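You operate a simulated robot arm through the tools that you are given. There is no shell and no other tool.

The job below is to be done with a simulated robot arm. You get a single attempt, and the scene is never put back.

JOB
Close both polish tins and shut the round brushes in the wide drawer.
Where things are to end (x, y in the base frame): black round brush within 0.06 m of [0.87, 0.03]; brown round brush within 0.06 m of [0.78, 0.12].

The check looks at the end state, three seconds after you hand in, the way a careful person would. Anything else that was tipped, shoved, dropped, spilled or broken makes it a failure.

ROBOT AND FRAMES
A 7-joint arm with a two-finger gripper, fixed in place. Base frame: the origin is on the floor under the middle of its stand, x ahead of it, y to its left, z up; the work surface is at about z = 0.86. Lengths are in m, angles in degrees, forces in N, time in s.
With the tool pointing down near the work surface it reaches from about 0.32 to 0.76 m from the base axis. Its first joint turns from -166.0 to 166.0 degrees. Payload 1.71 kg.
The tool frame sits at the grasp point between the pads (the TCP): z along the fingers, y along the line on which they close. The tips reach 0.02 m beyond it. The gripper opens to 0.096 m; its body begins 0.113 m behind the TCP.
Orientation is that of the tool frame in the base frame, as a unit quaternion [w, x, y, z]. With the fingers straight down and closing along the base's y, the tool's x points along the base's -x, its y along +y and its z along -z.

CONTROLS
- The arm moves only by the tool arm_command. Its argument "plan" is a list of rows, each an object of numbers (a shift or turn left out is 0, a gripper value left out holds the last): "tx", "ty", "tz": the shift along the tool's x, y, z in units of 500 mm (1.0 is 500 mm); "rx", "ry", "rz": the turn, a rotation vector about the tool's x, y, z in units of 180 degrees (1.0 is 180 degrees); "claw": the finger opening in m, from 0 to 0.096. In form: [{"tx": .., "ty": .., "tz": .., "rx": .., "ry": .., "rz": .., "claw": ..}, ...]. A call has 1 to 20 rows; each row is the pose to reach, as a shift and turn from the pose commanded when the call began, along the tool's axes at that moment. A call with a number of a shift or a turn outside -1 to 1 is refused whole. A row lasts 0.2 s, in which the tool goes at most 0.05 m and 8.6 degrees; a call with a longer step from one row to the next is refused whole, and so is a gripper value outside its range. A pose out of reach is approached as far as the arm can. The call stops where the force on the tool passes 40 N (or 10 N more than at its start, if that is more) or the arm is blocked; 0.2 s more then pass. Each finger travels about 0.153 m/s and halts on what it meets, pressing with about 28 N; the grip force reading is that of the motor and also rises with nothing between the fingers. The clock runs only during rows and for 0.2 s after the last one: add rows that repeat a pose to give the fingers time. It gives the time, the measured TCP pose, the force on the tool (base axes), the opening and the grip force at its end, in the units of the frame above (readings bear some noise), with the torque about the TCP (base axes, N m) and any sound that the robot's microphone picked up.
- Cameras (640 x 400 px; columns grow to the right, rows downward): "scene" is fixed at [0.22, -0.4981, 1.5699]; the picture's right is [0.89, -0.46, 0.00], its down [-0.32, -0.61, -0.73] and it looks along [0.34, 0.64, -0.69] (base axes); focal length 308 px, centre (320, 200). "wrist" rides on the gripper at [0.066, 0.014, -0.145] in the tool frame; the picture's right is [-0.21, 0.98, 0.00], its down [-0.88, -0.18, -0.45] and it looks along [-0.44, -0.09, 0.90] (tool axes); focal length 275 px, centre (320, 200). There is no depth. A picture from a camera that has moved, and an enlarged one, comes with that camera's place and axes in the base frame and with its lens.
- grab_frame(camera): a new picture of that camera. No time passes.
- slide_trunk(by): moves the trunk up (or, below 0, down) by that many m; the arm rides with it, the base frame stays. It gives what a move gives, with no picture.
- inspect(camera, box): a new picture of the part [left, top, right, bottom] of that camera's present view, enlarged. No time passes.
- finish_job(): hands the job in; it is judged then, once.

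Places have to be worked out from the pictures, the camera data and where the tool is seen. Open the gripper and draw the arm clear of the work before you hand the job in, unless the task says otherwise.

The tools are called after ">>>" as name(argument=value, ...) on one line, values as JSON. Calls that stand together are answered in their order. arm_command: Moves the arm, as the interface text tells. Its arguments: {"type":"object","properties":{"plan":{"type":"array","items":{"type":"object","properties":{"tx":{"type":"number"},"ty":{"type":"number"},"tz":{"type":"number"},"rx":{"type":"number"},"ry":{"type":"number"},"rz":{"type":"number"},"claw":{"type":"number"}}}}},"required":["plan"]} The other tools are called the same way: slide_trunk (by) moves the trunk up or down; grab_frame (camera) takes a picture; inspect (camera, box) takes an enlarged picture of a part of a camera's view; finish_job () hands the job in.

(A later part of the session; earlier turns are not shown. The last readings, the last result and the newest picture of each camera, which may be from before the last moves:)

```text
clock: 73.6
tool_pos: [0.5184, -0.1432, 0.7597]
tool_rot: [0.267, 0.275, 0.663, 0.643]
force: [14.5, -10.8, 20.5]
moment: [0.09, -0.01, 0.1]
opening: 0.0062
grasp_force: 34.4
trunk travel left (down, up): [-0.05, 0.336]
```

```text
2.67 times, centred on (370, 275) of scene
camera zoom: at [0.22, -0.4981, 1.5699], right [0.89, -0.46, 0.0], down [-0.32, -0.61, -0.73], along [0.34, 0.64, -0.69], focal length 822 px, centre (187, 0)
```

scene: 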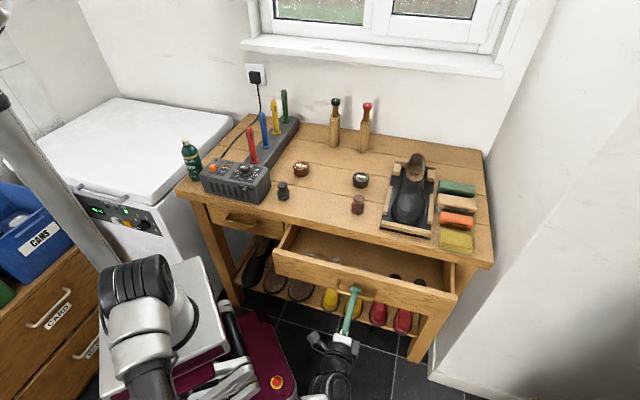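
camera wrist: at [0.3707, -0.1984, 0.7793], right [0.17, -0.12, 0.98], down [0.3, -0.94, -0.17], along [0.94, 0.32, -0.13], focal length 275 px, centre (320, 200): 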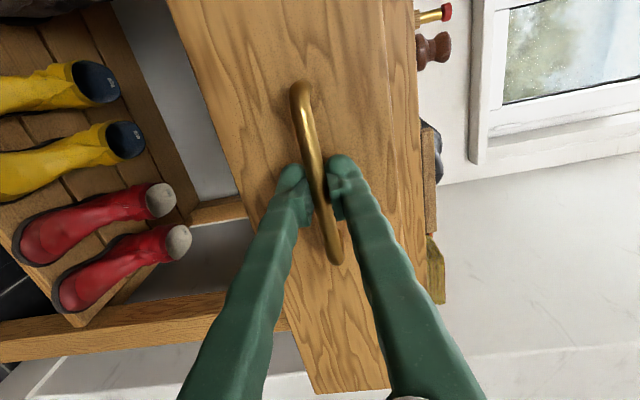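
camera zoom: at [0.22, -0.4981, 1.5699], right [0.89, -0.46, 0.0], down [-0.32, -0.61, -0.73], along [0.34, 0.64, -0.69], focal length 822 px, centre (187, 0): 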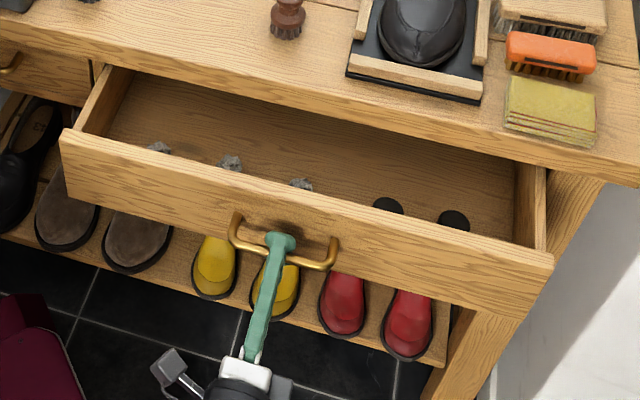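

I overshot (stiffness is about 10 N/mm), so I take back half. I also see objects inside the drawer (grey fluffy bits, black discs) that I must not disturb.

>>> arm_command(plan=[{"tx": -0.0025, "ty": 0.004}, {"tx": -0.0025, "ty": 0.004}])

>>> arm_command(plan=[{"tz": -0.025, "ty": -0.0015}, {"tz": -0.05, "ty": -0.003}, {"tz": -0.075, "ty": -0.0045}, {"tz": -0.1, "ty": -0.006}, {"tz": -0.1, "ty": -0.006}])

```text
clock: 74.2
tool_pos: [0.517, -0.1433, 0.7599]
tool_rot: [0.267, 0.275, 0.664, 0.642]
force: [11.9, -13.0, 23.2]
moment: [0.04, -0.04, -0.38]
opening: 0.0061
grasp_force: 34.1
trunk travel left (down, up): [-0.05, 0.336]
```

```text
clock: 75.4
tool_pos: [0.4823, -0.1764, 0.7602]
tool_rot: [0.267, 0.275, 0.664, 0.642]
force: [15.4, -14.5, 29.0]
moment: [0.09, 0.03, 0.14]
opening: 0.006
grasp_force: 33.9
trunk travel left (down, up): [-0.05, 0.336]
```

Forces are now (z +29, t +21 N): the arm wants to go down and toward -t. I move the command up 3 mm and +t 2 mm.

>>> arm_command(plan=[{"tx": -0.004, "ty": 0.006}, {"tx": -0.004, "ty": 0.006}])

>>> arm_command(plan=[{"tx": 0.0}])

```text
clock: 76.0
tool_pos: [0.481, -0.1754, 0.7593]
tool_rot: [0.265, 0.275, 0.665, 0.642]
force: [7.0, -6.2, 9.9]
moment: [-0.04, -0.06, -0.18]
opening: 0.0059
grasp_force: 34.2
trunk travel left (down, up): [-0.05, 0.336]
```

```text
clock: 76.4
tool_pos: [0.4821, -0.1773, 0.7604]
tool_rot: [0.264, 0.275, 0.666, 0.642]
force: [6.2, -6.2, 5.0]
moment: [-0.02, -0.03, 0.03]
opening: 0.0063
grasp_force: 34.3
trunk travel left (down, up): [-0.05, 0.336]
```

Forces are small again at 20 cm open. I pull 5 cm more with a slight trim.

>>> arm_command(plan=[{"tx": -0.0015, "tz": -0.025, "ty": -0.0003}, {"tx": -0.0015, "tz": -0.05, "ty": -0.0008}, {"tx": -0.0015, "tz": -0.075, "ty": -0.0014}, {"tx": -0.0015, "tz": -0.1, "ty": -0.002}, {"tx": -0.0015, "tz": -0.1, "ty": -0.002}])

>>> grab_frame(camera="scene")

```text
clock: 77.6
tool_pos: [0.4459, -0.2119, 0.7599]
tool_rot: [0.263, 0.274, 0.665, 0.643]
force: [-20.0, 21.1, -9.4]
moment: [-0.01, 0.01, 0.48]
opening: 0.0059
grasp_force: 34.2
trunk travel left (down, up): [-0.05, 0.336]
```

```text
taken
```

scene: 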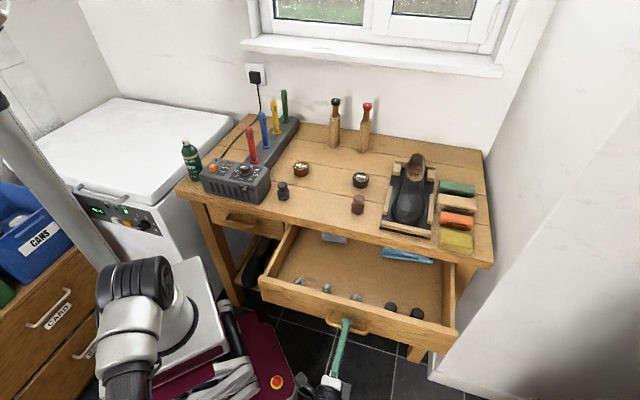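

Open ~25 cm; a sideways load of 29 N toward -t has built up. I relieve it and look into the drawer.

>>> arm_command(plan=[{"tx": 0.004, "ty": -0.0015}, {"tx": 0.004, "ty": -0.0015}])

>>> inspect(camera="scene", box=[250, 210, 470, 360])

```text
clock: 78.2
tool_pos: [0.4474, -0.2125, 0.759]
tool_rot: [0.265, 0.275, 0.665, 0.642]
force: [-8.2, 11.5, -0.8]
moment: [0.02, 0.01, 0.3]
opening: 0.0061
grasp_force: 34.2
trunk travel left (down, up): [-0.05, 0.336]
```

```text
2.67 times, centred on (360, 285) of scene
camera zoom: at [0.22, -0.4981, 1.5699], right [0.89, -0.46, 0.0], down [-0.32, -0.61, -0.73], along [0.34, 0.64, -0.69], focal length 822 px, centre (213, -27)
```

zoom: 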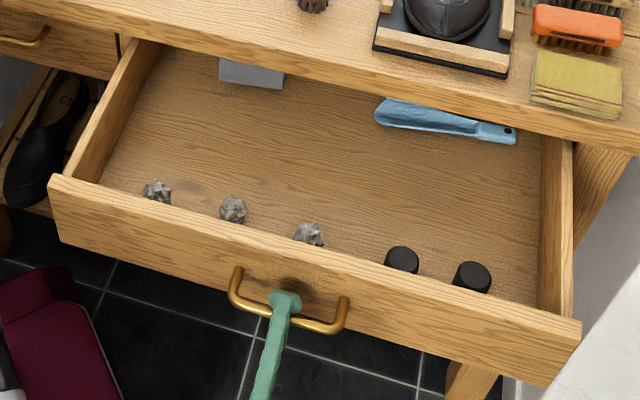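

The contents sit in a front row (n≈0.29 now, i.e. 0.54 closed) and a back row (≈0.74 closed), leaving a free lane exactly where the brushes go. I trim and pull 3 cm more for better access.

>>> arm_command(plan=[{"tx": 0.002, "tz": -0.02, "ty": -0.0006}, {"tx": 0.002, "tz": -0.04, "ty": -0.0012}, {"tx": 0.0025, "tz": -0.06, "ty": -0.0018}, {"tx": 0.0025, "tz": -0.06, "ty": -0.0018}])

```text
clock: 79.2
tool_pos: [0.4238, -0.2349, 0.7603]
tool_rot: [0.266, 0.277, 0.664, 0.642]
force: [9.5, -7.9, 7.9]
moment: [-0.01, -0.02, -0.04]
opening: 0.0061
grasp_force: 34.1
trunk travel left (down, up): [-0.05, 0.336]
```

Open about 28 cm. I release the handle and back straight off along -n.

>>> arm_command(plan=[{"claw": 0.02}, {"claw": 0.04}, {"claw": 0.04}, {"tz": -0.04, "ty": -0.0014}, {"tz": -0.08, "ty": -0.0028}, {"tz": -0.12, "ty": -0.0042}, {"tz": -0.12, "ty": -0.0042}])

>>> grab_frame(camera="scene")

>>> grab_frame(camera="wrist")

```text
clock: 80.8
tool_pos: [0.3816, -0.2763, 0.7607]
tool_rot: [0.265, 0.276, 0.665, 0.641]
force: [0.2, 0.8, 0.0]
moment: [0.01, 0.01, -0.01]
opening: 0.04
grasp_force: 0.1
trunk travel left (down, up): [-0.05, 0.336]
```

```text
taken
```

scene: 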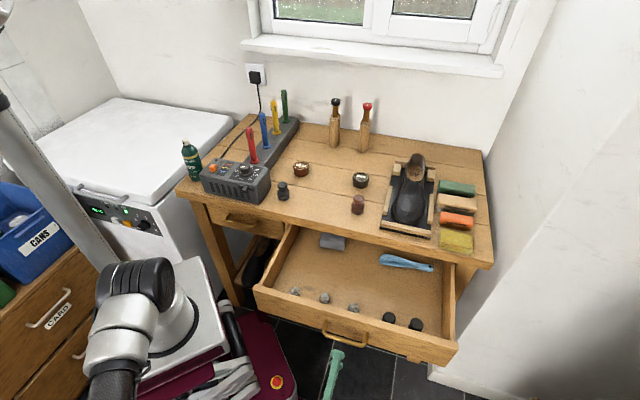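

```text
taken
camera wrist: at [0.234, -0.3327, 0.7796], right [0.17, -0.12, 0.98], down [0.3, -0.94, -0.17], along [0.94, 0.32, -0.12], focal length 275 px, centre (320, 200)
```

wrist: 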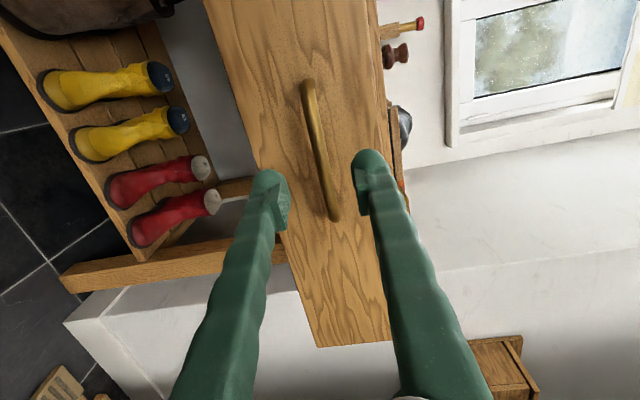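

Released cleanly and the drawer stays put. Now I reverse the earlier path: trunk up 13 cm, then tool up to z≈0.995.

>>> slide_trunk(by=0.13)

>>> arm_command(plan=[{"ty": 0.07, "tz": -0.002}, {"ty": 0.14, "tz": -0.004}, {"ty": 0.21, "tz": -0.006}, {"ty": 0.21, "tz": 0.08}, {"ty": 0.21, "tz": 0.17}, {"ty": 0.21, "tz": 0.26}, {"ty": 0.21, "tz": 0.35}, {"ty": 0.21, "tz": 0.44}, {"ty": 0.21, "tz": 0.44}])

>>> grab_frame(camera="scene")

```text
clock: 82.3
tool_pos: [0.383, -0.2756, 0.8919]
tool_rot: [0.264, 0.275, 0.665, 0.642]
force: [-0.3, -0.3, 0.2]
moment: [0.02, -0.01, 0.01]
opening: 0.0398
grasp_force: 0.1
trunk travel left (down, up): [-0.18, 0.206]
```

```text
clock: 84.3
tool_pos: [0.5416, -0.1167, 0.9865]
tool_rot: [0.264, 0.274, 0.665, 0.642]
force: [0.2, -0.1, -0.2]
moment: [0.02, -0.02, -0.03]
opening: 0.0402
grasp_force: 0.1
trunk travel left (down, up): [-0.18, 0.206]
```

```text
taken
```

scene: 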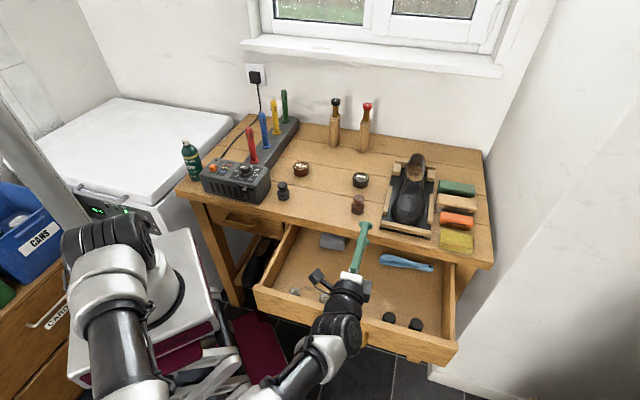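

I roll back 90° and then pitch the tool down again, reversing the earlier sequence.

>>> arm_command(plan=[{"rz": -0.0455}, {"rz": -0.091}, {"rz": -0.1365}, {"rz": -0.182}, {"rz": -0.2275}, {"rz": -0.273}, {"rz": -0.3185}, {"rz": -0.364}, {"rz": -0.4095}, {"rz": -0.455}, {"rz": -0.5}, {"rz": -0.5}])

>>> arm_command(plan=[{"ry": 0.0445}, {"ry": 0.089}, {"ry": 0.1335}, {"ry": 0.178}, {"ry": 0.2225}, {"ry": 0.267}, {"ry": 0.3115}, {"ry": 0.356}, {"ry": 0.39}, {"ry": 0.39}])

>>> grab_frame(camera="scene")

>>> grab_frame(camera="wrist")

```text
clock: 86.9
tool_pos: [0.5396, -0.119, 0.9889]
tool_rot: [0.641, -0.276, 0.665, 0.266]
force: [-0.2, -0.4, -0.5]
moment: [0.0, 0.03, -0.01]
opening: 0.0403
grasp_force: 0.0
trunk travel left (down, up): [-0.18, 0.206]
```

```text
clock: 89.1
tool_pos: [0.5401, -0.1177, 0.9892]
tool_rot: [0.141, -0.379, 0.913, 0.06]
force: [1.2, 0.2, -0.2]
moment: [-0.02, -0.02, -0.01]
opening: 0.0399
grasp_force: 0.0
trunk travel left (down, up): [-0.18, 0.206]
```

```text
taken
```

scene: 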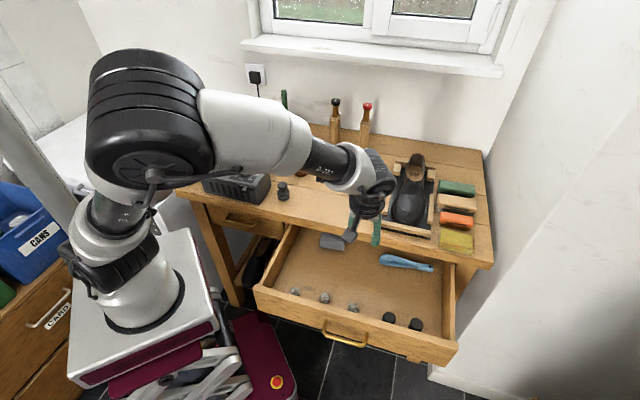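

```text
taken
camera wrist: at [0.4563, -0.1837, 1.107], right [-0.55, 0.83, 0.06], down [0.63, 0.36, 0.69], along [0.55, 0.42, -0.72], focal length 275 px, centre (320, 200)
```

wrist: 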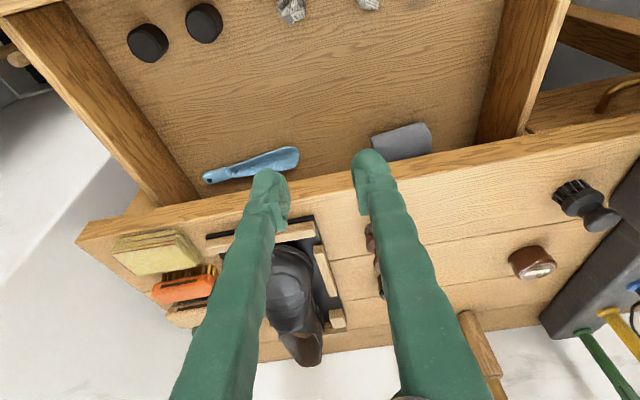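

Back in the tilted tool-down posture above the open drawer. Now the brown brush (≈ n 0.507, t 0.415): I move to hover near it with the gripper opened to 0.07.

>>> arm_command(plan=[{"tx": -0.07, "ty": 0.025, "tz": 0.023, "claw": 0.055}, {"tx": -0.14, "ty": 0.05, "tz": 0.046, "claw": 0.07}, {"tx": -0.21, "ty": 0.075, "tz": 0.069}, {"tx": -0.2858, "ty": 0.1, "tz": 0.092}, {"tx": -0.2858, "ty": 0.1, "tz": 0.092}])

>>> grab_frame(camera="wrist")

>>> inspect(camera="scene", box=[330, 180, 390, 225])

```text
clock: 90.3
tool_pos: [0.6086, 0.0255, 0.9886]
tool_rot: [0.142, -0.378, 0.913, 0.059]
force: [-0.1, 0.2, -0.4]
moment: [-0.01, 0.0, 0.02]
opening: 0.07
grasp_force: 0.1
trunk travel left (down, up): [-0.18, 0.206]
```

```text
taken
camera wrist: at [0.524, -0.042, 1.1076], right [-0.55, 0.83, 0.06], down [0.63, 0.36, 0.69], along [0.55, 0.42, -0.72], focal length 275 px, centre (320, 200)
```

wrist: 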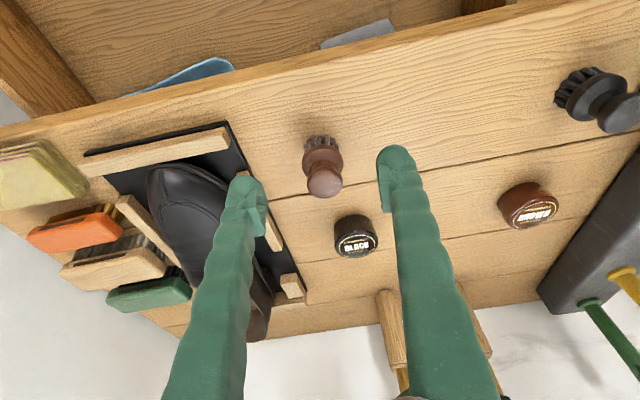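

```text
8.89 times, centred on (360, 202) of scene
camera zoom: at [0.22, -0.4981, 1.5699], right [0.89, -0.46, 0.0], down [-0.32, -0.61, -0.73], along [0.34, 0.64, -0.69], focal length 2741 px, centre (-36, 178)
```

zoom: 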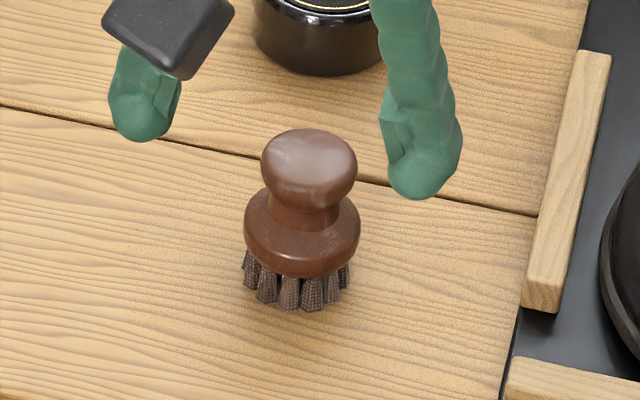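

The brush is about 0.07 tall with the knob centre at z≈0.916, n≈0.503, t≈0.4155. I move over it at z≈0.96 and check centring.

>>> arm_command(plan=[{"tx": -0.043, "ty": -0.0032, "tz": 0.02}, {"tx": -0.0865, "ty": -0.0064, "tz": 0.05}, {"tx": -0.0865, "ty": -0.0064, "tz": 0.088}, {"tx": -0.0865, "ty": -0.0064, "tz": 0.088}])

>>> inspect(camera="wrist", box=[220, 80, 420, 230])

>>> inspect(camera="scene", box=[330, 180, 390, 225])

```text
clock: 91.3
tool_pos: [0.652, 0.0606, 0.9596]
tool_rot: [0.142, -0.378, 0.913, 0.059]
force: [-0.6, 0.2, 0.8]
moment: [-0.01, -0.01, 0.02]
opening: 0.0703
grasp_force: 0.1
trunk travel left (down, up): [-0.18, 0.206]
```

```text
2.67 times, centred on (320, 155) of wrist
camera zoom: at [0.568, -0.0057, 1.078], right [-0.55, 0.83, 0.06], down [0.63, 0.36, 0.69], along [0.55, 0.42, -0.72], focal length 734 px, centre (320, 320)
```

zoom: 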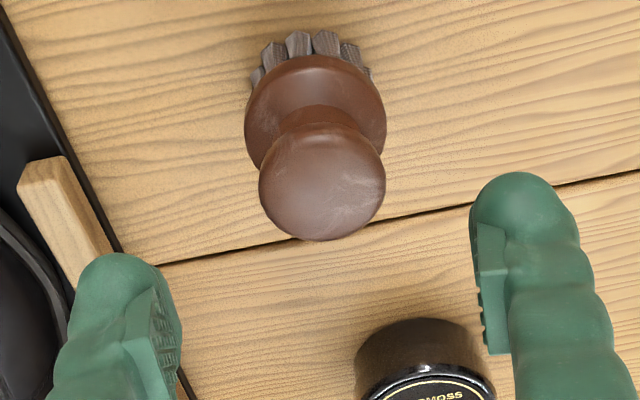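

```text
8.89 times, centred on (360, 202) of scene
camera zoom: at [0.22, -0.4981, 1.5699], right [0.89, -0.46, 0.0], down [-0.32, -0.61, -0.73], along [0.34, 0.64, -0.69], focal length 2741 px, centre (-36, 178)
```

zoom: 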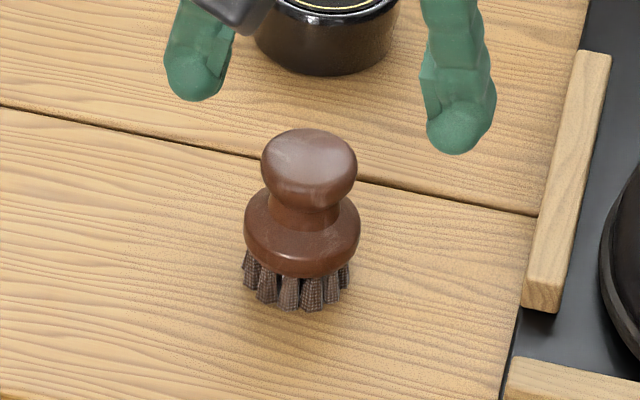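

Knob at n≈0.5045, t≈0.416; TCP is 2 mm off in t. I correct and descend to z≈0.918 around the knob.

>>> arm_command(plan=[{"tx": 0.0085, "ty": 0.004, "tz": 0.0264}, {"tx": 0.017, "ty": 0.004, "tz": 0.0527}, {"tx": 0.0254, "ty": 0.004, "tz": 0.0791}, {"tx": 0.0254, "ty": 0.004, "tz": 0.0791}])

>>> inspect(camera="wrist", box=[220, 80, 420, 230])

>>> inspect(camera="scene", box=[330, 180, 390, 225])

```text
clock: 92.3
tool_pos: [0.6513, 0.0619, 0.9183]
tool_rot: [0.142, -0.379, 0.913, 0.06]
force: [0.1, -0.8, -0.1]
moment: [0.0, 0.02, 0.03]
opening: 0.07
grasp_force: 0.1
trunk travel left (down, up): [-0.18, 0.206]
```

```text
2.67 times, centred on (320, 155) of wrist
camera zoom: at [0.567, -0.0042, 1.0367], right [-0.55, 0.83, 0.06], down [0.63, 0.36, 0.69], along [0.55, 0.42, -0.72], focal length 734 px, centre (320, 320)
```

zoom: 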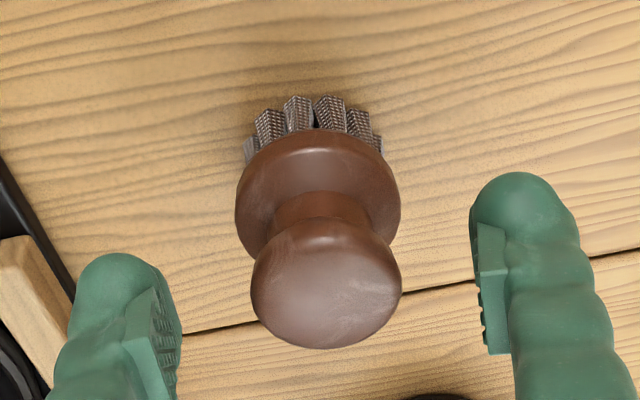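

```text
8.89 times, centred on (360, 202) of scene
camera zoom: at [0.22, -0.4981, 1.5699], right [0.89, -0.46, 0.0], down [-0.32, -0.61, -0.73], along [0.34, 0.64, -0.69], focal length 2741 px, centre (-36, 178)
```

zoom: 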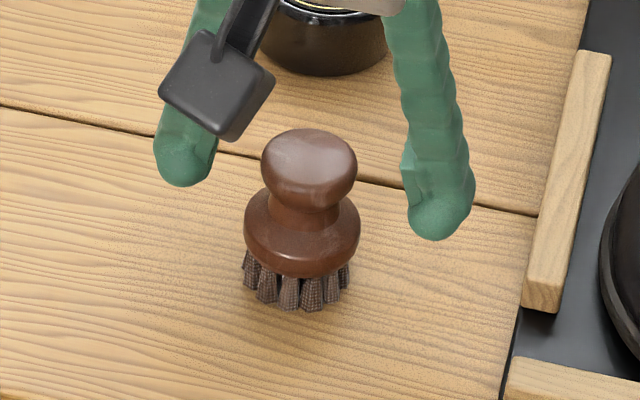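

The fingers straddle the knob and neck properly. I close on the knob.

>>> arm_command(plan=[{"claw": 0.045}, {"claw": 0.02}, {"claw": 0.02}, {"claw": 0.02}])

>>> inspect(camera="wrist", box=[220, 80, 420, 230])

>>> inspect(camera="scene", box=[330, 180, 390, 225])

```text
clock: 93.3
tool_pos: [0.6515, 0.0622, 0.9182]
tool_rot: [0.142, -0.378, 0.913, 0.06]
force: [0.0, 0.4, 0.5]
moment: [-0.02, -0.01, -0.01]
opening: 0.0292
grasp_force: 27.9
trunk travel left (down, up): [-0.18, 0.206]
```

```text
2.67 times, centred on (320, 155) of wrist
camera zoom: at [0.5671, -0.0041, 1.0369], right [-0.55, 0.83, 0.06], down [0.63, 0.36, 0.69], along [0.55, 0.42, -0.72], focal length 734 px, centre (320, 320)
```

zoom: 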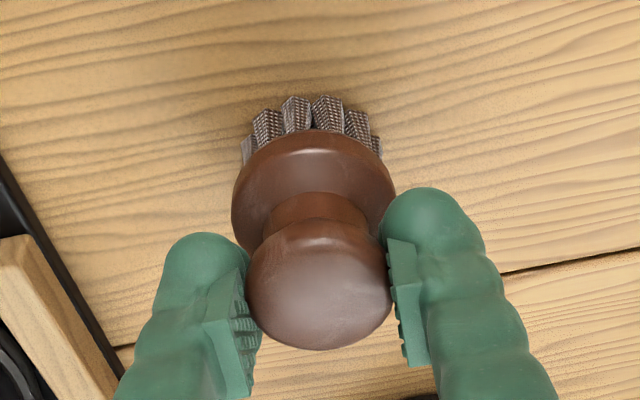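

```text
8.89 times, centred on (360, 202) of scene
camera zoom: at [0.22, -0.4981, 1.5699], right [0.89, -0.46, 0.0], down [-0.32, -0.61, -0.73], along [0.34, 0.64, -0.69], focal length 2741 px, centre (-36, 178)
```

zoom: 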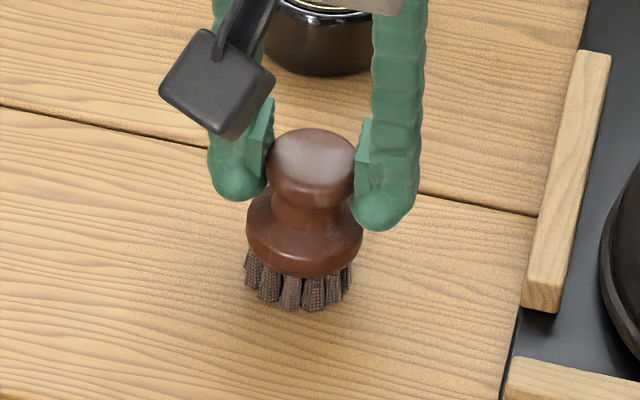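

Gripped firmly (28 N). I lift 9 cm vertically.

>>> arm_command(plan=[{"tx": -0.014, "tz": -0.043}, {"tx": -0.028, "tz": -0.086}, {"tx": -0.042, "tz": -0.129}, {"tx": -0.0552, "tz": -0.1715}, {"tx": -0.0552, "tz": -0.1715}])

>>> grab_frame(camera="wrist")

>>> grab_frame(camera="scene")

```text
clock: 94.5
tool_pos: [0.6517, 0.0627, 1.0085]
tool_rot: [0.142, -0.378, 0.913, 0.06]
force: [0.4, 1.1, -1.7]
moment: [0.05, 0.05, -0.02]
opening: 0.0292
grasp_force: 28.1
trunk travel left (down, up): [-0.18, 0.206]
```

```text
taken
camera wrist: at [0.5675, -0.0047, 1.1257], right [-0.55, 0.83, 0.06], down [0.63, 0.36, 0.69], along [0.55, 0.42, -0.72], focal length 275 px, centre (320, 200)
```

wrist: 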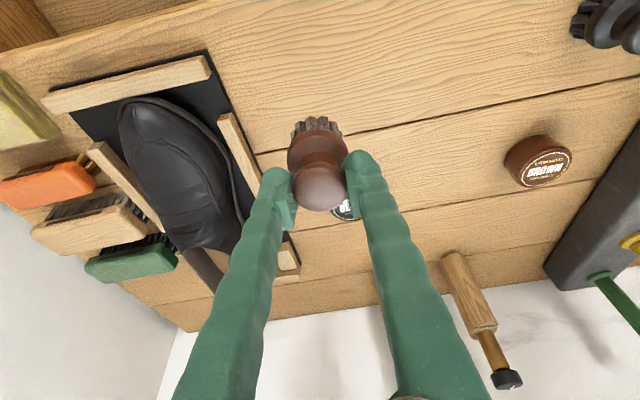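

```text
taken
```

scene: 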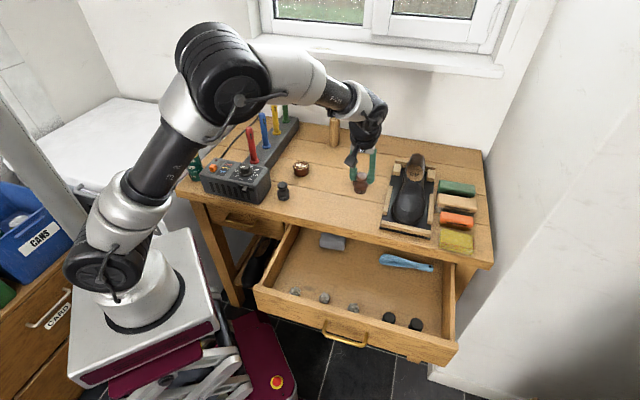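

The brush hangs straight. With the drawer open d≈0.2825, the brown target is at n≈0.354, t≈0.467 now. I carry it there at this height.

>>> arm_command(plan=[{"tx": 0.072, "ty": -0.025, "tz": -0.023}, {"tx": 0.144, "ty": -0.05, "tz": -0.046}, {"tx": 0.216, "ty": -0.075, "tz": -0.07}, {"tx": 0.2877, "ty": -0.101, "tz": -0.0926}, {"tx": 0.2877, "ty": -0.101, "tz": -0.0926}])

>>> grab_frame(camera="wrist")

>>> inspect(camera="scene", box=[250, 170, 480, 370])

```text
clock: 95.7
tool_pos: [0.5771, -0.0811, 1.0108]
tool_rot: [0.141, -0.38, 0.912, 0.06]
force: [-0.4, 0.3, 0.0]
moment: [-0.01, 0.01, -0.01]
opening: 0.0292
grasp_force: 28.5
trunk travel left (down, up): [-0.18, 0.206]
```

```text
taken
camera wrist: at [0.4942, -0.1483, 1.1288], right [-0.55, 0.83, 0.06], down [0.63, 0.36, 0.69], along [0.55, 0.42, -0.72], focal length 275 px, centre (320, 200)
```

wrist: 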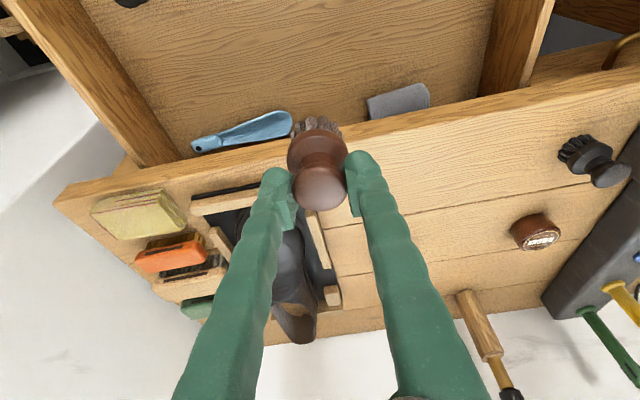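

```text
2.00 times, centred on (365, 270) of scene
camera zoom: at [0.22, -0.4981, 1.5699], right [0.89, -0.46, 0.0], down [-0.32, -0.61, -0.73], along [0.34, 0.64, -0.69], focal length 617 px, centre (230, 60)
```

zoom: 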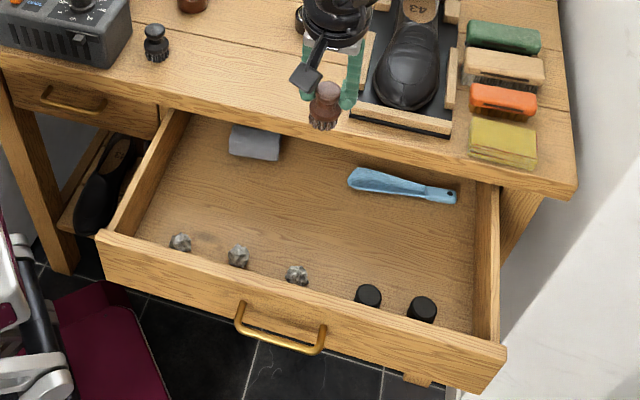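

Position matches (n=0.351, t=0.465). I lower straight down into the drawer to z≈0.80.

>>> arm_command(plan=[{"tx": 0.022, "ty": -0.002, "tz": 0.072}, {"tx": 0.046, "ty": -0.002, "tz": 0.146}, {"tx": 0.07, "ty": -0.002, "tz": 0.22}, {"tx": 0.094, "ty": -0.002, "tz": 0.294}, {"tx": 0.11, "ty": -0.002, "tz": 0.35}, {"tx": 0.123, "ty": -0.002, "tz": 0.402}, {"tx": 0.123, "ty": -0.002, "tz": 0.402}])

>>> grab_frame(camera="wrist")

>>> inspect(camera="scene", box=[290, 200, 450, 330])

```text
clock: 97.3
tool_pos: [0.5833, -0.0775, 0.7988]
tool_rot: [0.142, -0.379, 0.913, 0.059]
force: [-0.5, -0.4, -0.7]
moment: [0.01, 0.0, 0.01]
opening: 0.0291
grasp_force: 27.7
trunk travel left (down, up): [-0.18, 0.206]
```

```text
taken
camera wrist: at [0.498, -0.1446, 0.917], right [-0.55, 0.83, 0.06], down [0.63, 0.36, 0.69], along [0.55, 0.42, -0.72], focal length 275 px, centre (320, 200)
```

wrist: 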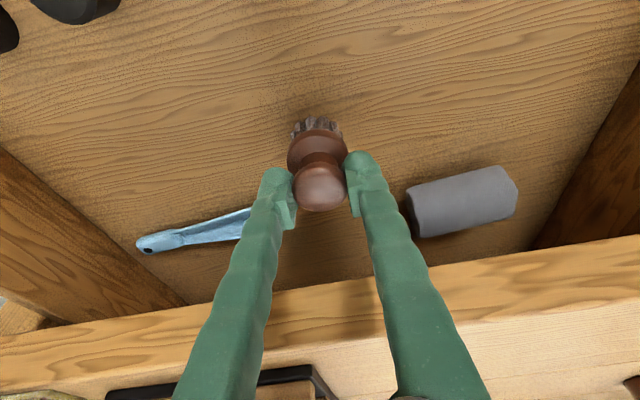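

```text
3.08 times, centred on (370, 265) of scene
camera zoom: at [0.22, -0.4981, 1.5699], right [0.89, -0.46, 0.0], down [-0.32, -0.61, -0.73], along [0.34, 0.64, -0.69], focal length 949 px, centre (166, 0)
```

zoom: 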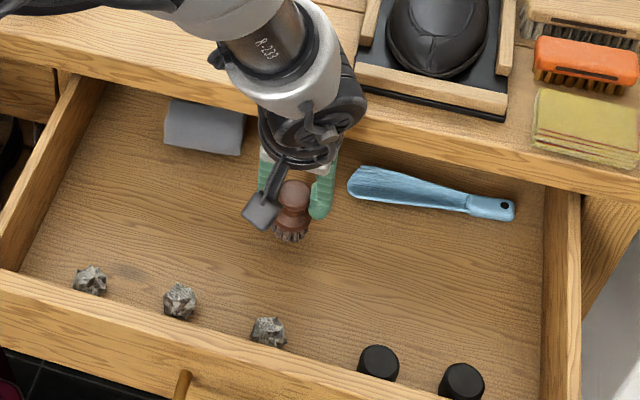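

Clear all round. I descend in smaller steps, watching for floor contact.

>>> arm_command(plan=[{"tx": 0.0061, "tz": 0.019}, {"tx": 0.0123, "tz": 0.0381}, {"tx": 0.0153, "tz": 0.0477}, {"tx": 0.0153, "tz": 0.0477}])

>>> inspect(camera="scene", box=[330, 240, 390, 290])

>>> inspect(camera="wrist", box=[240, 80, 400, 220])

```text
clock: 98.3
tool_pos: [0.5802, -0.08, 0.773]
tool_rot: [0.142, -0.378, 0.913, 0.059]
force: [-0.4, -0.6, 0.0]
moment: [0.02, 0.0, 0.04]
opening: 0.0293
grasp_force: 28.1
trunk travel left (down, up): [-0.18, 0.206]
```

```text
8.00 times, centred on (360, 265) of scene
camera zoom: at [0.22, -0.4981, 1.5699], right [0.89, -0.46, 0.0], down [-0.32, -0.61, -0.73], along [0.34, 0.64, -0.69], focal length 2467 px, centre (0, -320)
```

zoom: 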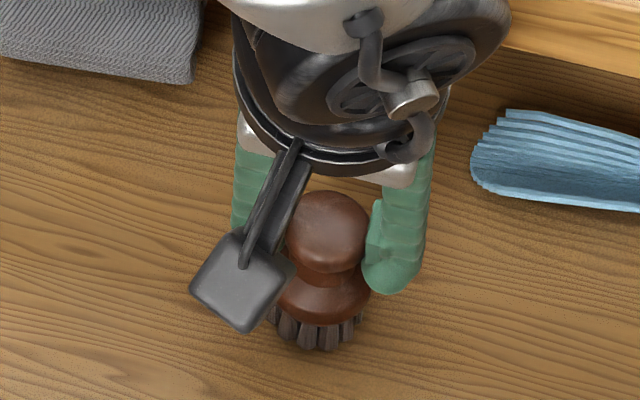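

```text
2.86 times, centred on (320, 150) of wrist
camera zoom: at [0.4967, -0.1461, 0.8911], right [-0.55, 0.83, 0.06], down [0.62, 0.36, 0.69], along [0.55, 0.42, -0.72], focal length 786 px, centre (320, 343)
```

zoom: 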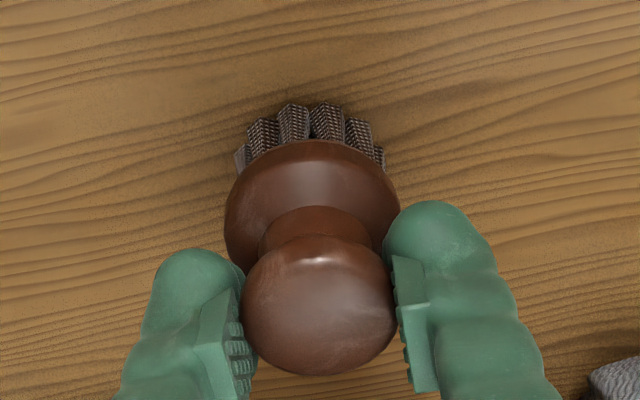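

Bristles are at about z=0.715 and close to the floor. I go down in 4 mm steps.

>>> arm_command(plan=[{"tx": 0.0025, "tz": 0.0076}, {"tx": 0.0049, "tz": 0.0152}, {"tx": 0.0049, "tz": 0.0152}])

>>> inspect(camera="wrist", box=[240, 80, 400, 220])

```text
clock: 99.1
tool_pos: [0.5814, -0.0781, 0.7649]
tool_rot: [0.143, -0.379, 0.912, 0.06]
force: [-0.8, -1.1, -0.3]
moment: [0.05, -0.01, 0.0]
opening: 0.0291
grasp_force: 28.0
trunk travel left (down, up): [-0.18, 0.206]
```

```text
2.86 times, centred on (320, 150) of wrist
camera zoom: at [0.4972, -0.1462, 0.8835], right [-0.55, 0.83, 0.06], down [0.62, 0.36, 0.69], along [0.55, 0.42, -0.72], focal length 786 px, centre (320, 343)
```

zoom: 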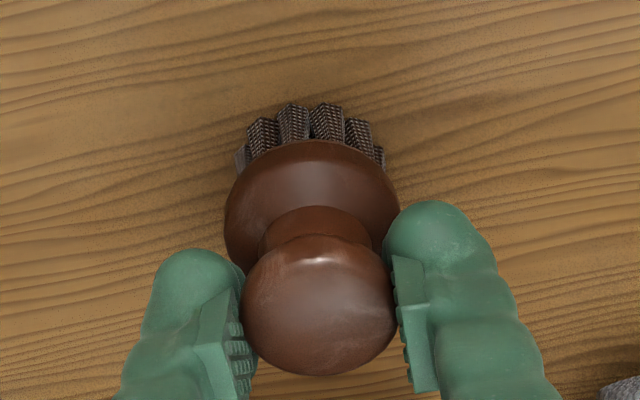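

Still no contact. Continuing in 2–3 mm steps.

>>> arm_command(plan=[{"tx": 0.0012, "tz": 0.0038}, {"tx": 0.0025, "tz": 0.0076}, {"tx": 0.0025, "tz": 0.0076}])

>>> arm_command(plan=[{"tx": 0.0012, "tz": 0.0038}, {"tx": 0.0012, "tz": 0.0038}])

```text
clock: 99.9
tool_pos: [0.5832, -0.0795, 0.7636]
tool_rot: [0.145, -0.379, 0.912, 0.059]
force: [-0.5, 3.3, 27.4]
moment: [0.13, -0.06, -0.01]
opening: 0.0293
grasp_force: 28.4
trunk travel left (down, up): [-0.18, 0.206]
```

```text
clock: 100.5
tool_pos: [0.5816, -0.0783, 0.7609]
tool_rot: [0.144, -0.379, 0.912, 0.06]
force: [1.7, 1.9, 27.9]
moment: [0.13, -0.07, -0.01]
opening: 0.0295
grasp_force: 28.1
trunk travel left (down, up): [-0.18, 0.206]
```

Floor contact (27 N) at brush bottom z≈0.705. I back off the pressure, then open the fingers.

>>> arm_command(plan=[{"tx": -0.0018, "tz": -0.0055}, {"tx": -0.0018, "tz": -0.0055}])

```text
clock: 101.1
tool_pos: [0.5804, -0.0792, 0.7609]
tool_rot: [0.141, -0.378, 0.913, 0.06]
force: [-0.6, -1.3, 2.7]
moment: [-0.05, -0.05, -0.02]
opening: 0.0294
grasp_force: 28.8
trunk travel left (down, up): [-0.18, 0.206]
```

Down to 2.7 N. I open to 0.06 and look.

>>> arm_command(plan=[{"claw": 0.036}, {"claw": 0.05}, {"claw": 0.062}, {"claw": 0.062}])

>>> inspect(camera="wrist", box=[220, 60, 420, 230])

>>> inspect(camera="scene", box=[330, 240, 390, 290])

```text
clock: 102.1
tool_pos: [0.5825, -0.079, 0.7624]
tool_rot: [0.142, -0.378, 0.913, 0.06]
force: [-1.4, 0.1, 0.3]
moment: [0.0, 0.0, 0.01]
opening: 0.0618
grasp_force: 0.3
trunk travel left (down, up): [-0.18, 0.206]
```

```text
2.35 times, centred on (320, 145) of wrist
camera zoom: at [0.4977, -0.1452, 0.8804], right [-0.55, 0.83, 0.06], down [0.63, 0.36, 0.69], along [0.55, 0.42, -0.72], focal length 648 px, centre (320, 329)
```

zoom: 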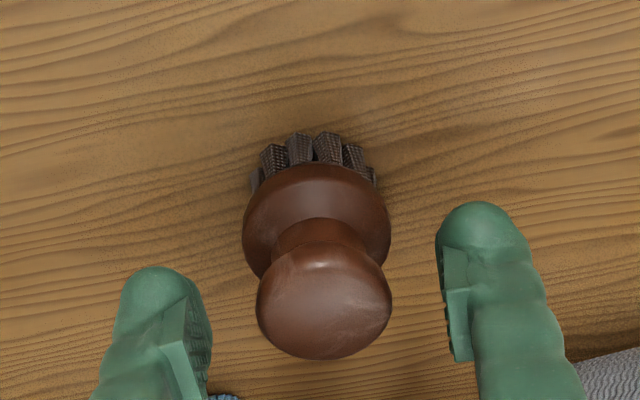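

```text
8.00 times, centred on (360, 265) of scene
camera zoom: at [0.22, -0.4981, 1.5699], right [0.89, -0.46, 0.0], down [-0.32, -0.61, -0.73], along [0.34, 0.64, -0.69], focal length 2467 px, centre (0, -320)
```

zoom: 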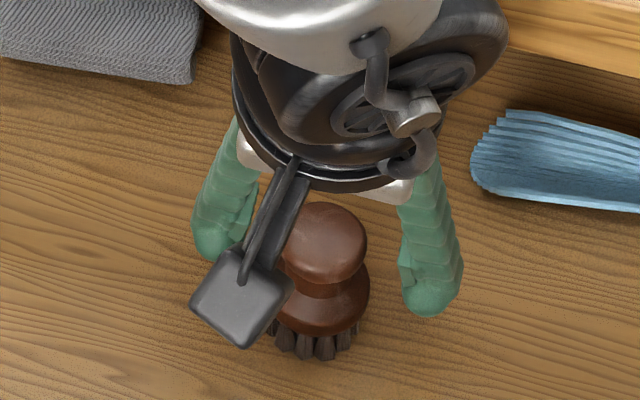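

The brown brush stands upright at n≈0.355, t≈0.467. I rise straight up out of the drawer.

>>> arm_command(plan=[{"tx": -0.0255, "tz": -0.0794}, {"tx": -0.0511, "tz": -0.1588}, {"tx": -0.0766, "tz": -0.2382}, {"tx": -0.1022, "tz": -0.3176}, {"tx": -0.1277, "tz": -0.397}, {"tx": -0.1533, "tz": -0.4765}, {"tx": -0.1533, "tz": -0.4765}])

>>> grab_frame(camera="wrist")

>>> grab_frame(camera="scene")

```text
clock: 103.7
tool_pos: [0.5837, -0.0811, 1.0112]
tool_rot: [0.142, -0.378, 0.913, 0.06]
force: [0.3, 0.6, -0.1]
moment: [0.01, 0.02, 0.04]
opening: 0.0622
grasp_force: 0.1
trunk travel left (down, up): [-0.18, 0.206]
```

```text
taken
camera wrist: at [0.4991, -0.1479, 1.1282], right [-0.55, 0.83, 0.06], down [0.63, 0.36, 0.69], along [0.55, 0.42, -0.72], focal length 275 px, centre (320, 200)
```

wrist: 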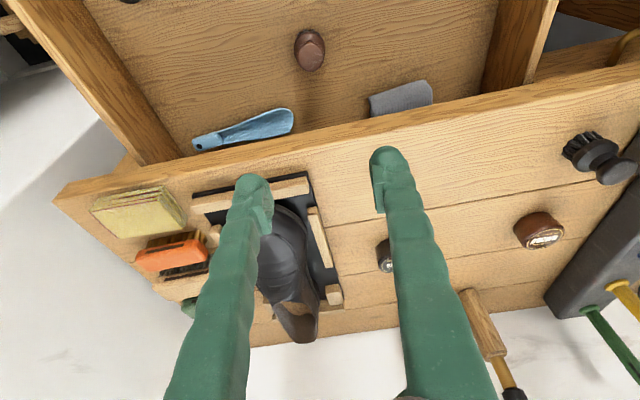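

```text
taken
```

scene: 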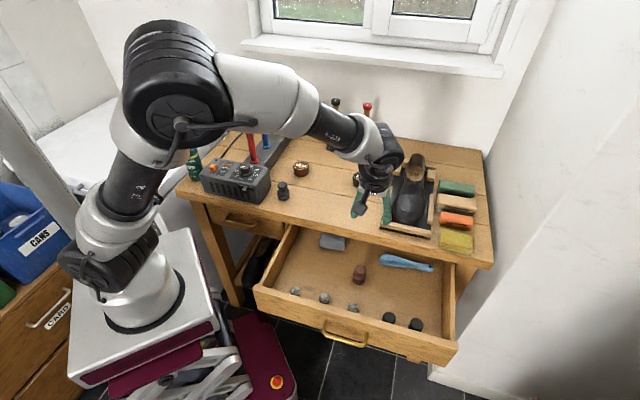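

Brown brush placed. Now the black brush (≈ n 0.50, t 0.16), which stands about 4 cm from the heater box. I travel there at z≈1.01 with the fingers at 0.05.

>>> arm_command(plan=[{"tx": -0.024, "ty": 0.0775, "tz": 0.0077, "claw": 0.055}, {"tx": -0.048, "ty": 0.155, "tz": 0.0153, "claw": 0.05}, {"tx": -0.072, "ty": 0.2325, "tz": 0.023}, {"tx": -0.096, "ty": 0.31, "tz": 0.0307}, {"tx": -0.12, "ty": 0.3875, "tz": 0.0383}, {"tx": -0.144, "ty": 0.465, "tz": 0.046}, {"tx": -0.168, "ty": 0.5425, "tz": 0.0537}, {"tx": -0.1905, "ty": 0.62, "tz": 0.0613}, {"tx": -0.1905, "ty": 0.62, "tz": 0.0613}])

>>> grab_frame(camera="wrist")

>>> inspect(camera="scene", box=[230, 150, 320, 215])

```text
clock: 105.7
tool_pos: [0.4343, 0.2109, 1.0117]
tool_rot: [0.142, -0.379, 0.913, 0.06]
force: [0.6, -0.8, 0.3]
moment: [-0.02, 0.05, 0.02]
opening: 0.0499
grasp_force: 0.0
trunk travel left (down, up): [-0.18, 0.206]
```

```text
taken
camera wrist: at [0.35, 0.1444, 1.1286], right [-0.55, 0.83, 0.06], down [0.63, 0.36, 0.69], along [0.55, 0.42, -0.72], focal length 275 px, centre (320, 200)
```

wrist: 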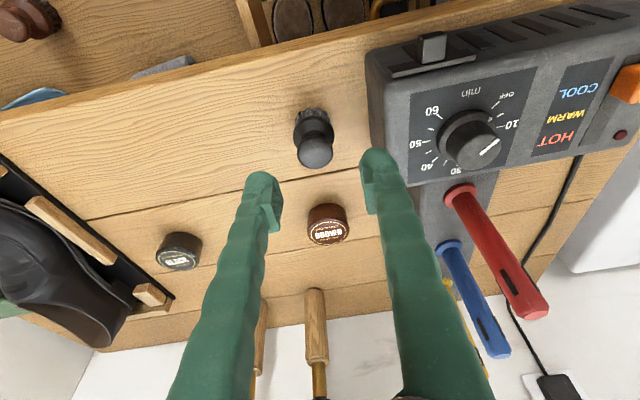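

```text
6.15 times, centred on (275, 182) of scene
camera zoom: at [0.22, -0.4981, 1.5699], right [0.89, -0.46, 0.0], down [-0.32, -0.61, -0.73], along [0.34, 0.64, -0.69], focal length 1898 px, centre (597, 308)
```

zoom: 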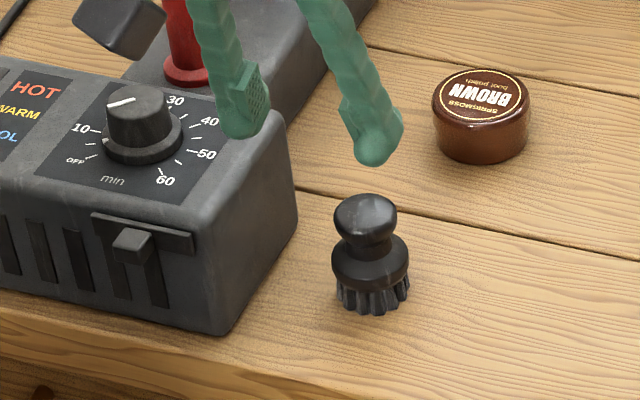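

The black brush is at n≈0.490, t≈0.165; the box face is at t≈0.099. I move over the brush at z≈0.962 and check.

>>> arm_command(plan=[{"tx": -0.03, "ty": -0.007, "tz": 0.02}, {"tx": -0.055, "ty": -0.014, "tz": 0.05}, {"tx": -0.0341, "ty": -0.014, "tz": 0.1162}, {"tx": -0.0341, "ty": -0.014, "tz": 0.1162}])

>>> grab_frame(camera="wrist")

>>> inspect(camera="wrist", box=[220, 80, 420, 230])

>>> inspect(camera="scene", box=[230, 150, 320, 215])

```text
clock: 106.7
tool_pos: [0.4618, 0.2284, 0.9603]
tool_rot: [0.142, -0.379, 0.913, 0.06]
force: [-0.4, 0.3, -0.1]
moment: [-0.01, -0.03, -0.04]
opening: 0.0501
grasp_force: 0.0
trunk travel left (down, up): [-0.18, 0.206]
```

```text
taken
camera wrist: at [0.3789, 0.1618, 1.0786], right [-0.55, 0.83, 0.06], down [0.62, 0.36, 0.69], along [0.55, 0.42, -0.72], focal length 275 px, centre (320, 200)
```

wrist: 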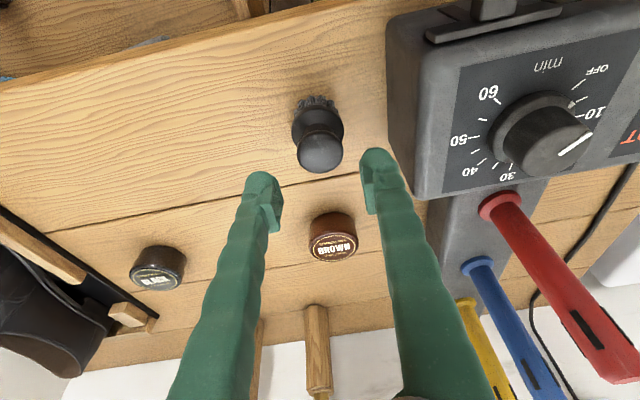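

```text
2.67 times, centred on (320, 155) of wrist
camera zoom: at [0.3789, 0.1618, 1.0786], right [-0.55, 0.83, 0.06], down [0.62, 0.36, 0.69], along [0.55, 0.42, -0.72], focal length 734 px, centre (320, 320)
```

zoom: 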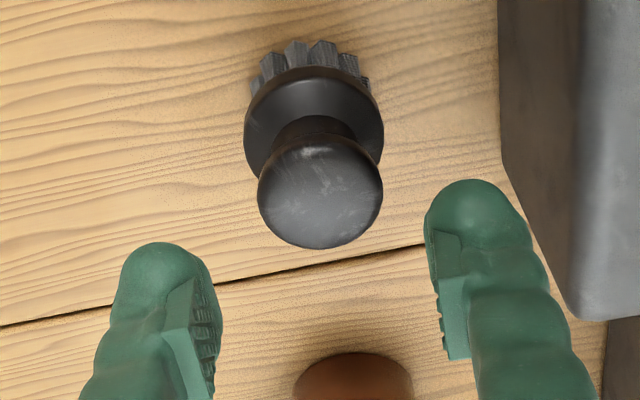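

```text
6.15 times, centred on (275, 182) of scene
camera zoom: at [0.22, -0.4981, 1.5699], right [0.89, -0.46, 0.0], down [-0.32, -0.61, -0.73], along [0.34, 0.64, -0.69], focal length 1898 px, centre (597, 308)
```

zoom: 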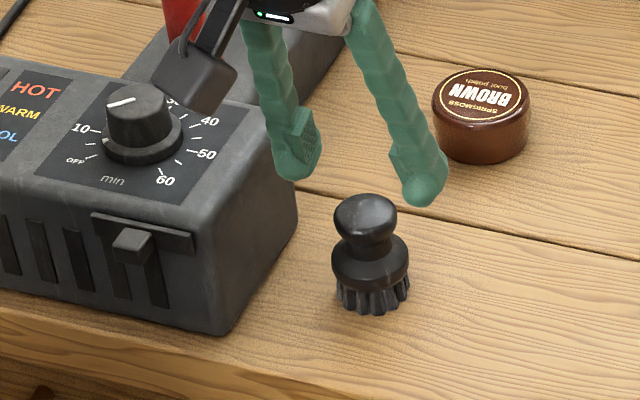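

Centred within 3 mm. I narrow to 0.046 (extra clearance from the box) and descend to z≈0.918 around the knob.

>>> arm_command(plan=[{"tx": 0.0, "ty": 0.002, "tz": 0.01, "claw": 0.046}, {"tx": 0.0067, "ty": 0.002, "tz": 0.035}, {"tx": 0.0135, "ty": 0.002, "tz": 0.059}, {"tx": 0.0202, "ty": 0.002, "tz": 0.0825}, {"tx": 0.0202, "ty": 0.002, "tz": 0.0825}])

>>> inspect(camera="wrist", box=[220, 80, 420, 230])

>>> inspect(camera="scene", box=[250, 160, 320, 210])

```text
clock: 107.9
tool_pos: [0.464, 0.232, 0.9188]
tool_rot: [0.142, -0.377, 0.913, 0.059]
force: [0.1, -0.1, -0.8]
moment: [-0.01, 0.0, -0.02]
opening: 0.0459
grasp_force: 0.0
trunk travel left (down, up): [-0.18, 0.206]
```

```text
2.67 times, centred on (320, 155) of wrist
camera zoom: at [0.3796, 0.1655, 1.0368], right [-0.55, 0.83, 0.07], down [0.63, 0.36, 0.69], along [0.55, 0.42, -0.72], focal length 734 px, centre (320, 320)
```

zoom: 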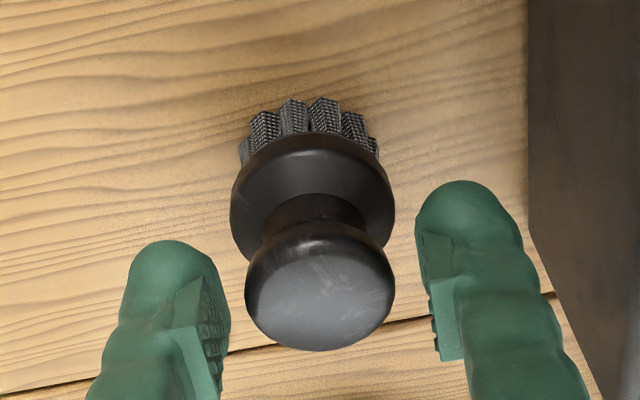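

```text
8.00 times, centred on (285, 185) of scene
camera zoom: at [0.22, -0.4981, 1.5699], right [0.89, -0.46, 0.0], down [-0.32, -0.61, -0.73], along [0.34, 0.64, -0.69], focal length 2467 px, centre (600, 320)
```

zoom: 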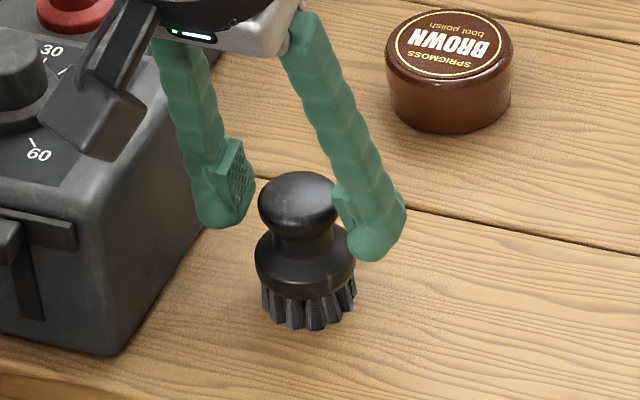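

Same geometry as with the brown brush, and clear of the box. I close on the knob.

>>> arm_command(plan=[{"claw": 0.032}, {"claw": 0.02}, {"claw": 0.02}, {"claw": 0.02}])

>>> arm_command(plan=[{"tx": -0.014, "tz": -0.043}, {"tx": -0.028, "tz": -0.086}, {"tx": -0.042, "tz": -0.129}, {"tx": -0.0552, "tz": -0.1715}, {"tx": -0.0552, "tz": -0.1715}])

>>> grab_frame(camera="wrist")

>>> inspect(camera="scene", box=[230, 120, 330, 210])

```text
clock: 108.9
tool_pos: [0.4644, 0.2317, 0.9188]
tool_rot: [0.143, -0.379, 0.912, 0.06]
force: [-0.1, 0.3, -1.2]
moment: [0.0, 0.01, 0.0]
opening: 0.0294
grasp_force: 28.3
trunk travel left (down, up): [-0.18, 0.206]
```

```text
clock: 110.1
tool_pos: [0.4667, 0.2346, 1.0125]
tool_rot: [0.142, -0.378, 0.913, 0.06]
force: [0.2, 0.4, -1.1]
moment: [-0.02, -0.01, -0.02]
opening: 0.0293
grasp_force: 28.3
trunk travel left (down, up): [-0.18, 0.206]
```

```text
taken
camera wrist: at [0.3828, 0.168, 1.1304], right [-0.55, 0.83, 0.06], down [0.62, 0.36, 0.69], along [0.55, 0.42, -0.72], focal length 275 px, centre (320, 200)
```

wrist: 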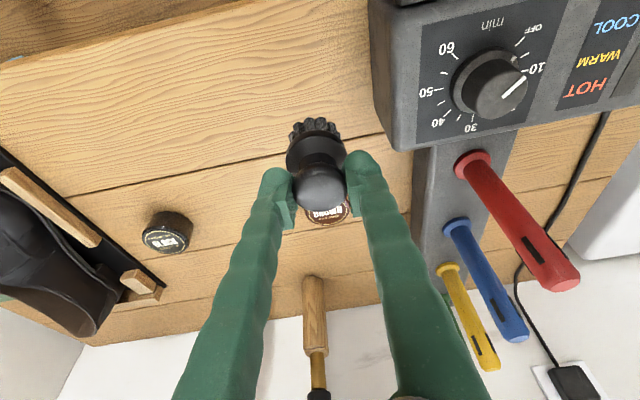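

```text
4.44 times, centred on (280, 165) of scene
camera zoom: at [0.22, -0.4981, 1.5699], right [0.89, -0.46, 0.0], down [-0.32, -0.61, -0.73], along [0.34, 0.64, -0.69], focal length 1371 px, centre (498, 356)
```

zoom: 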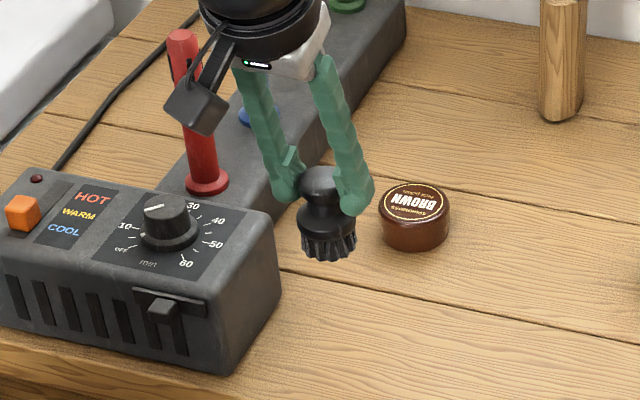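

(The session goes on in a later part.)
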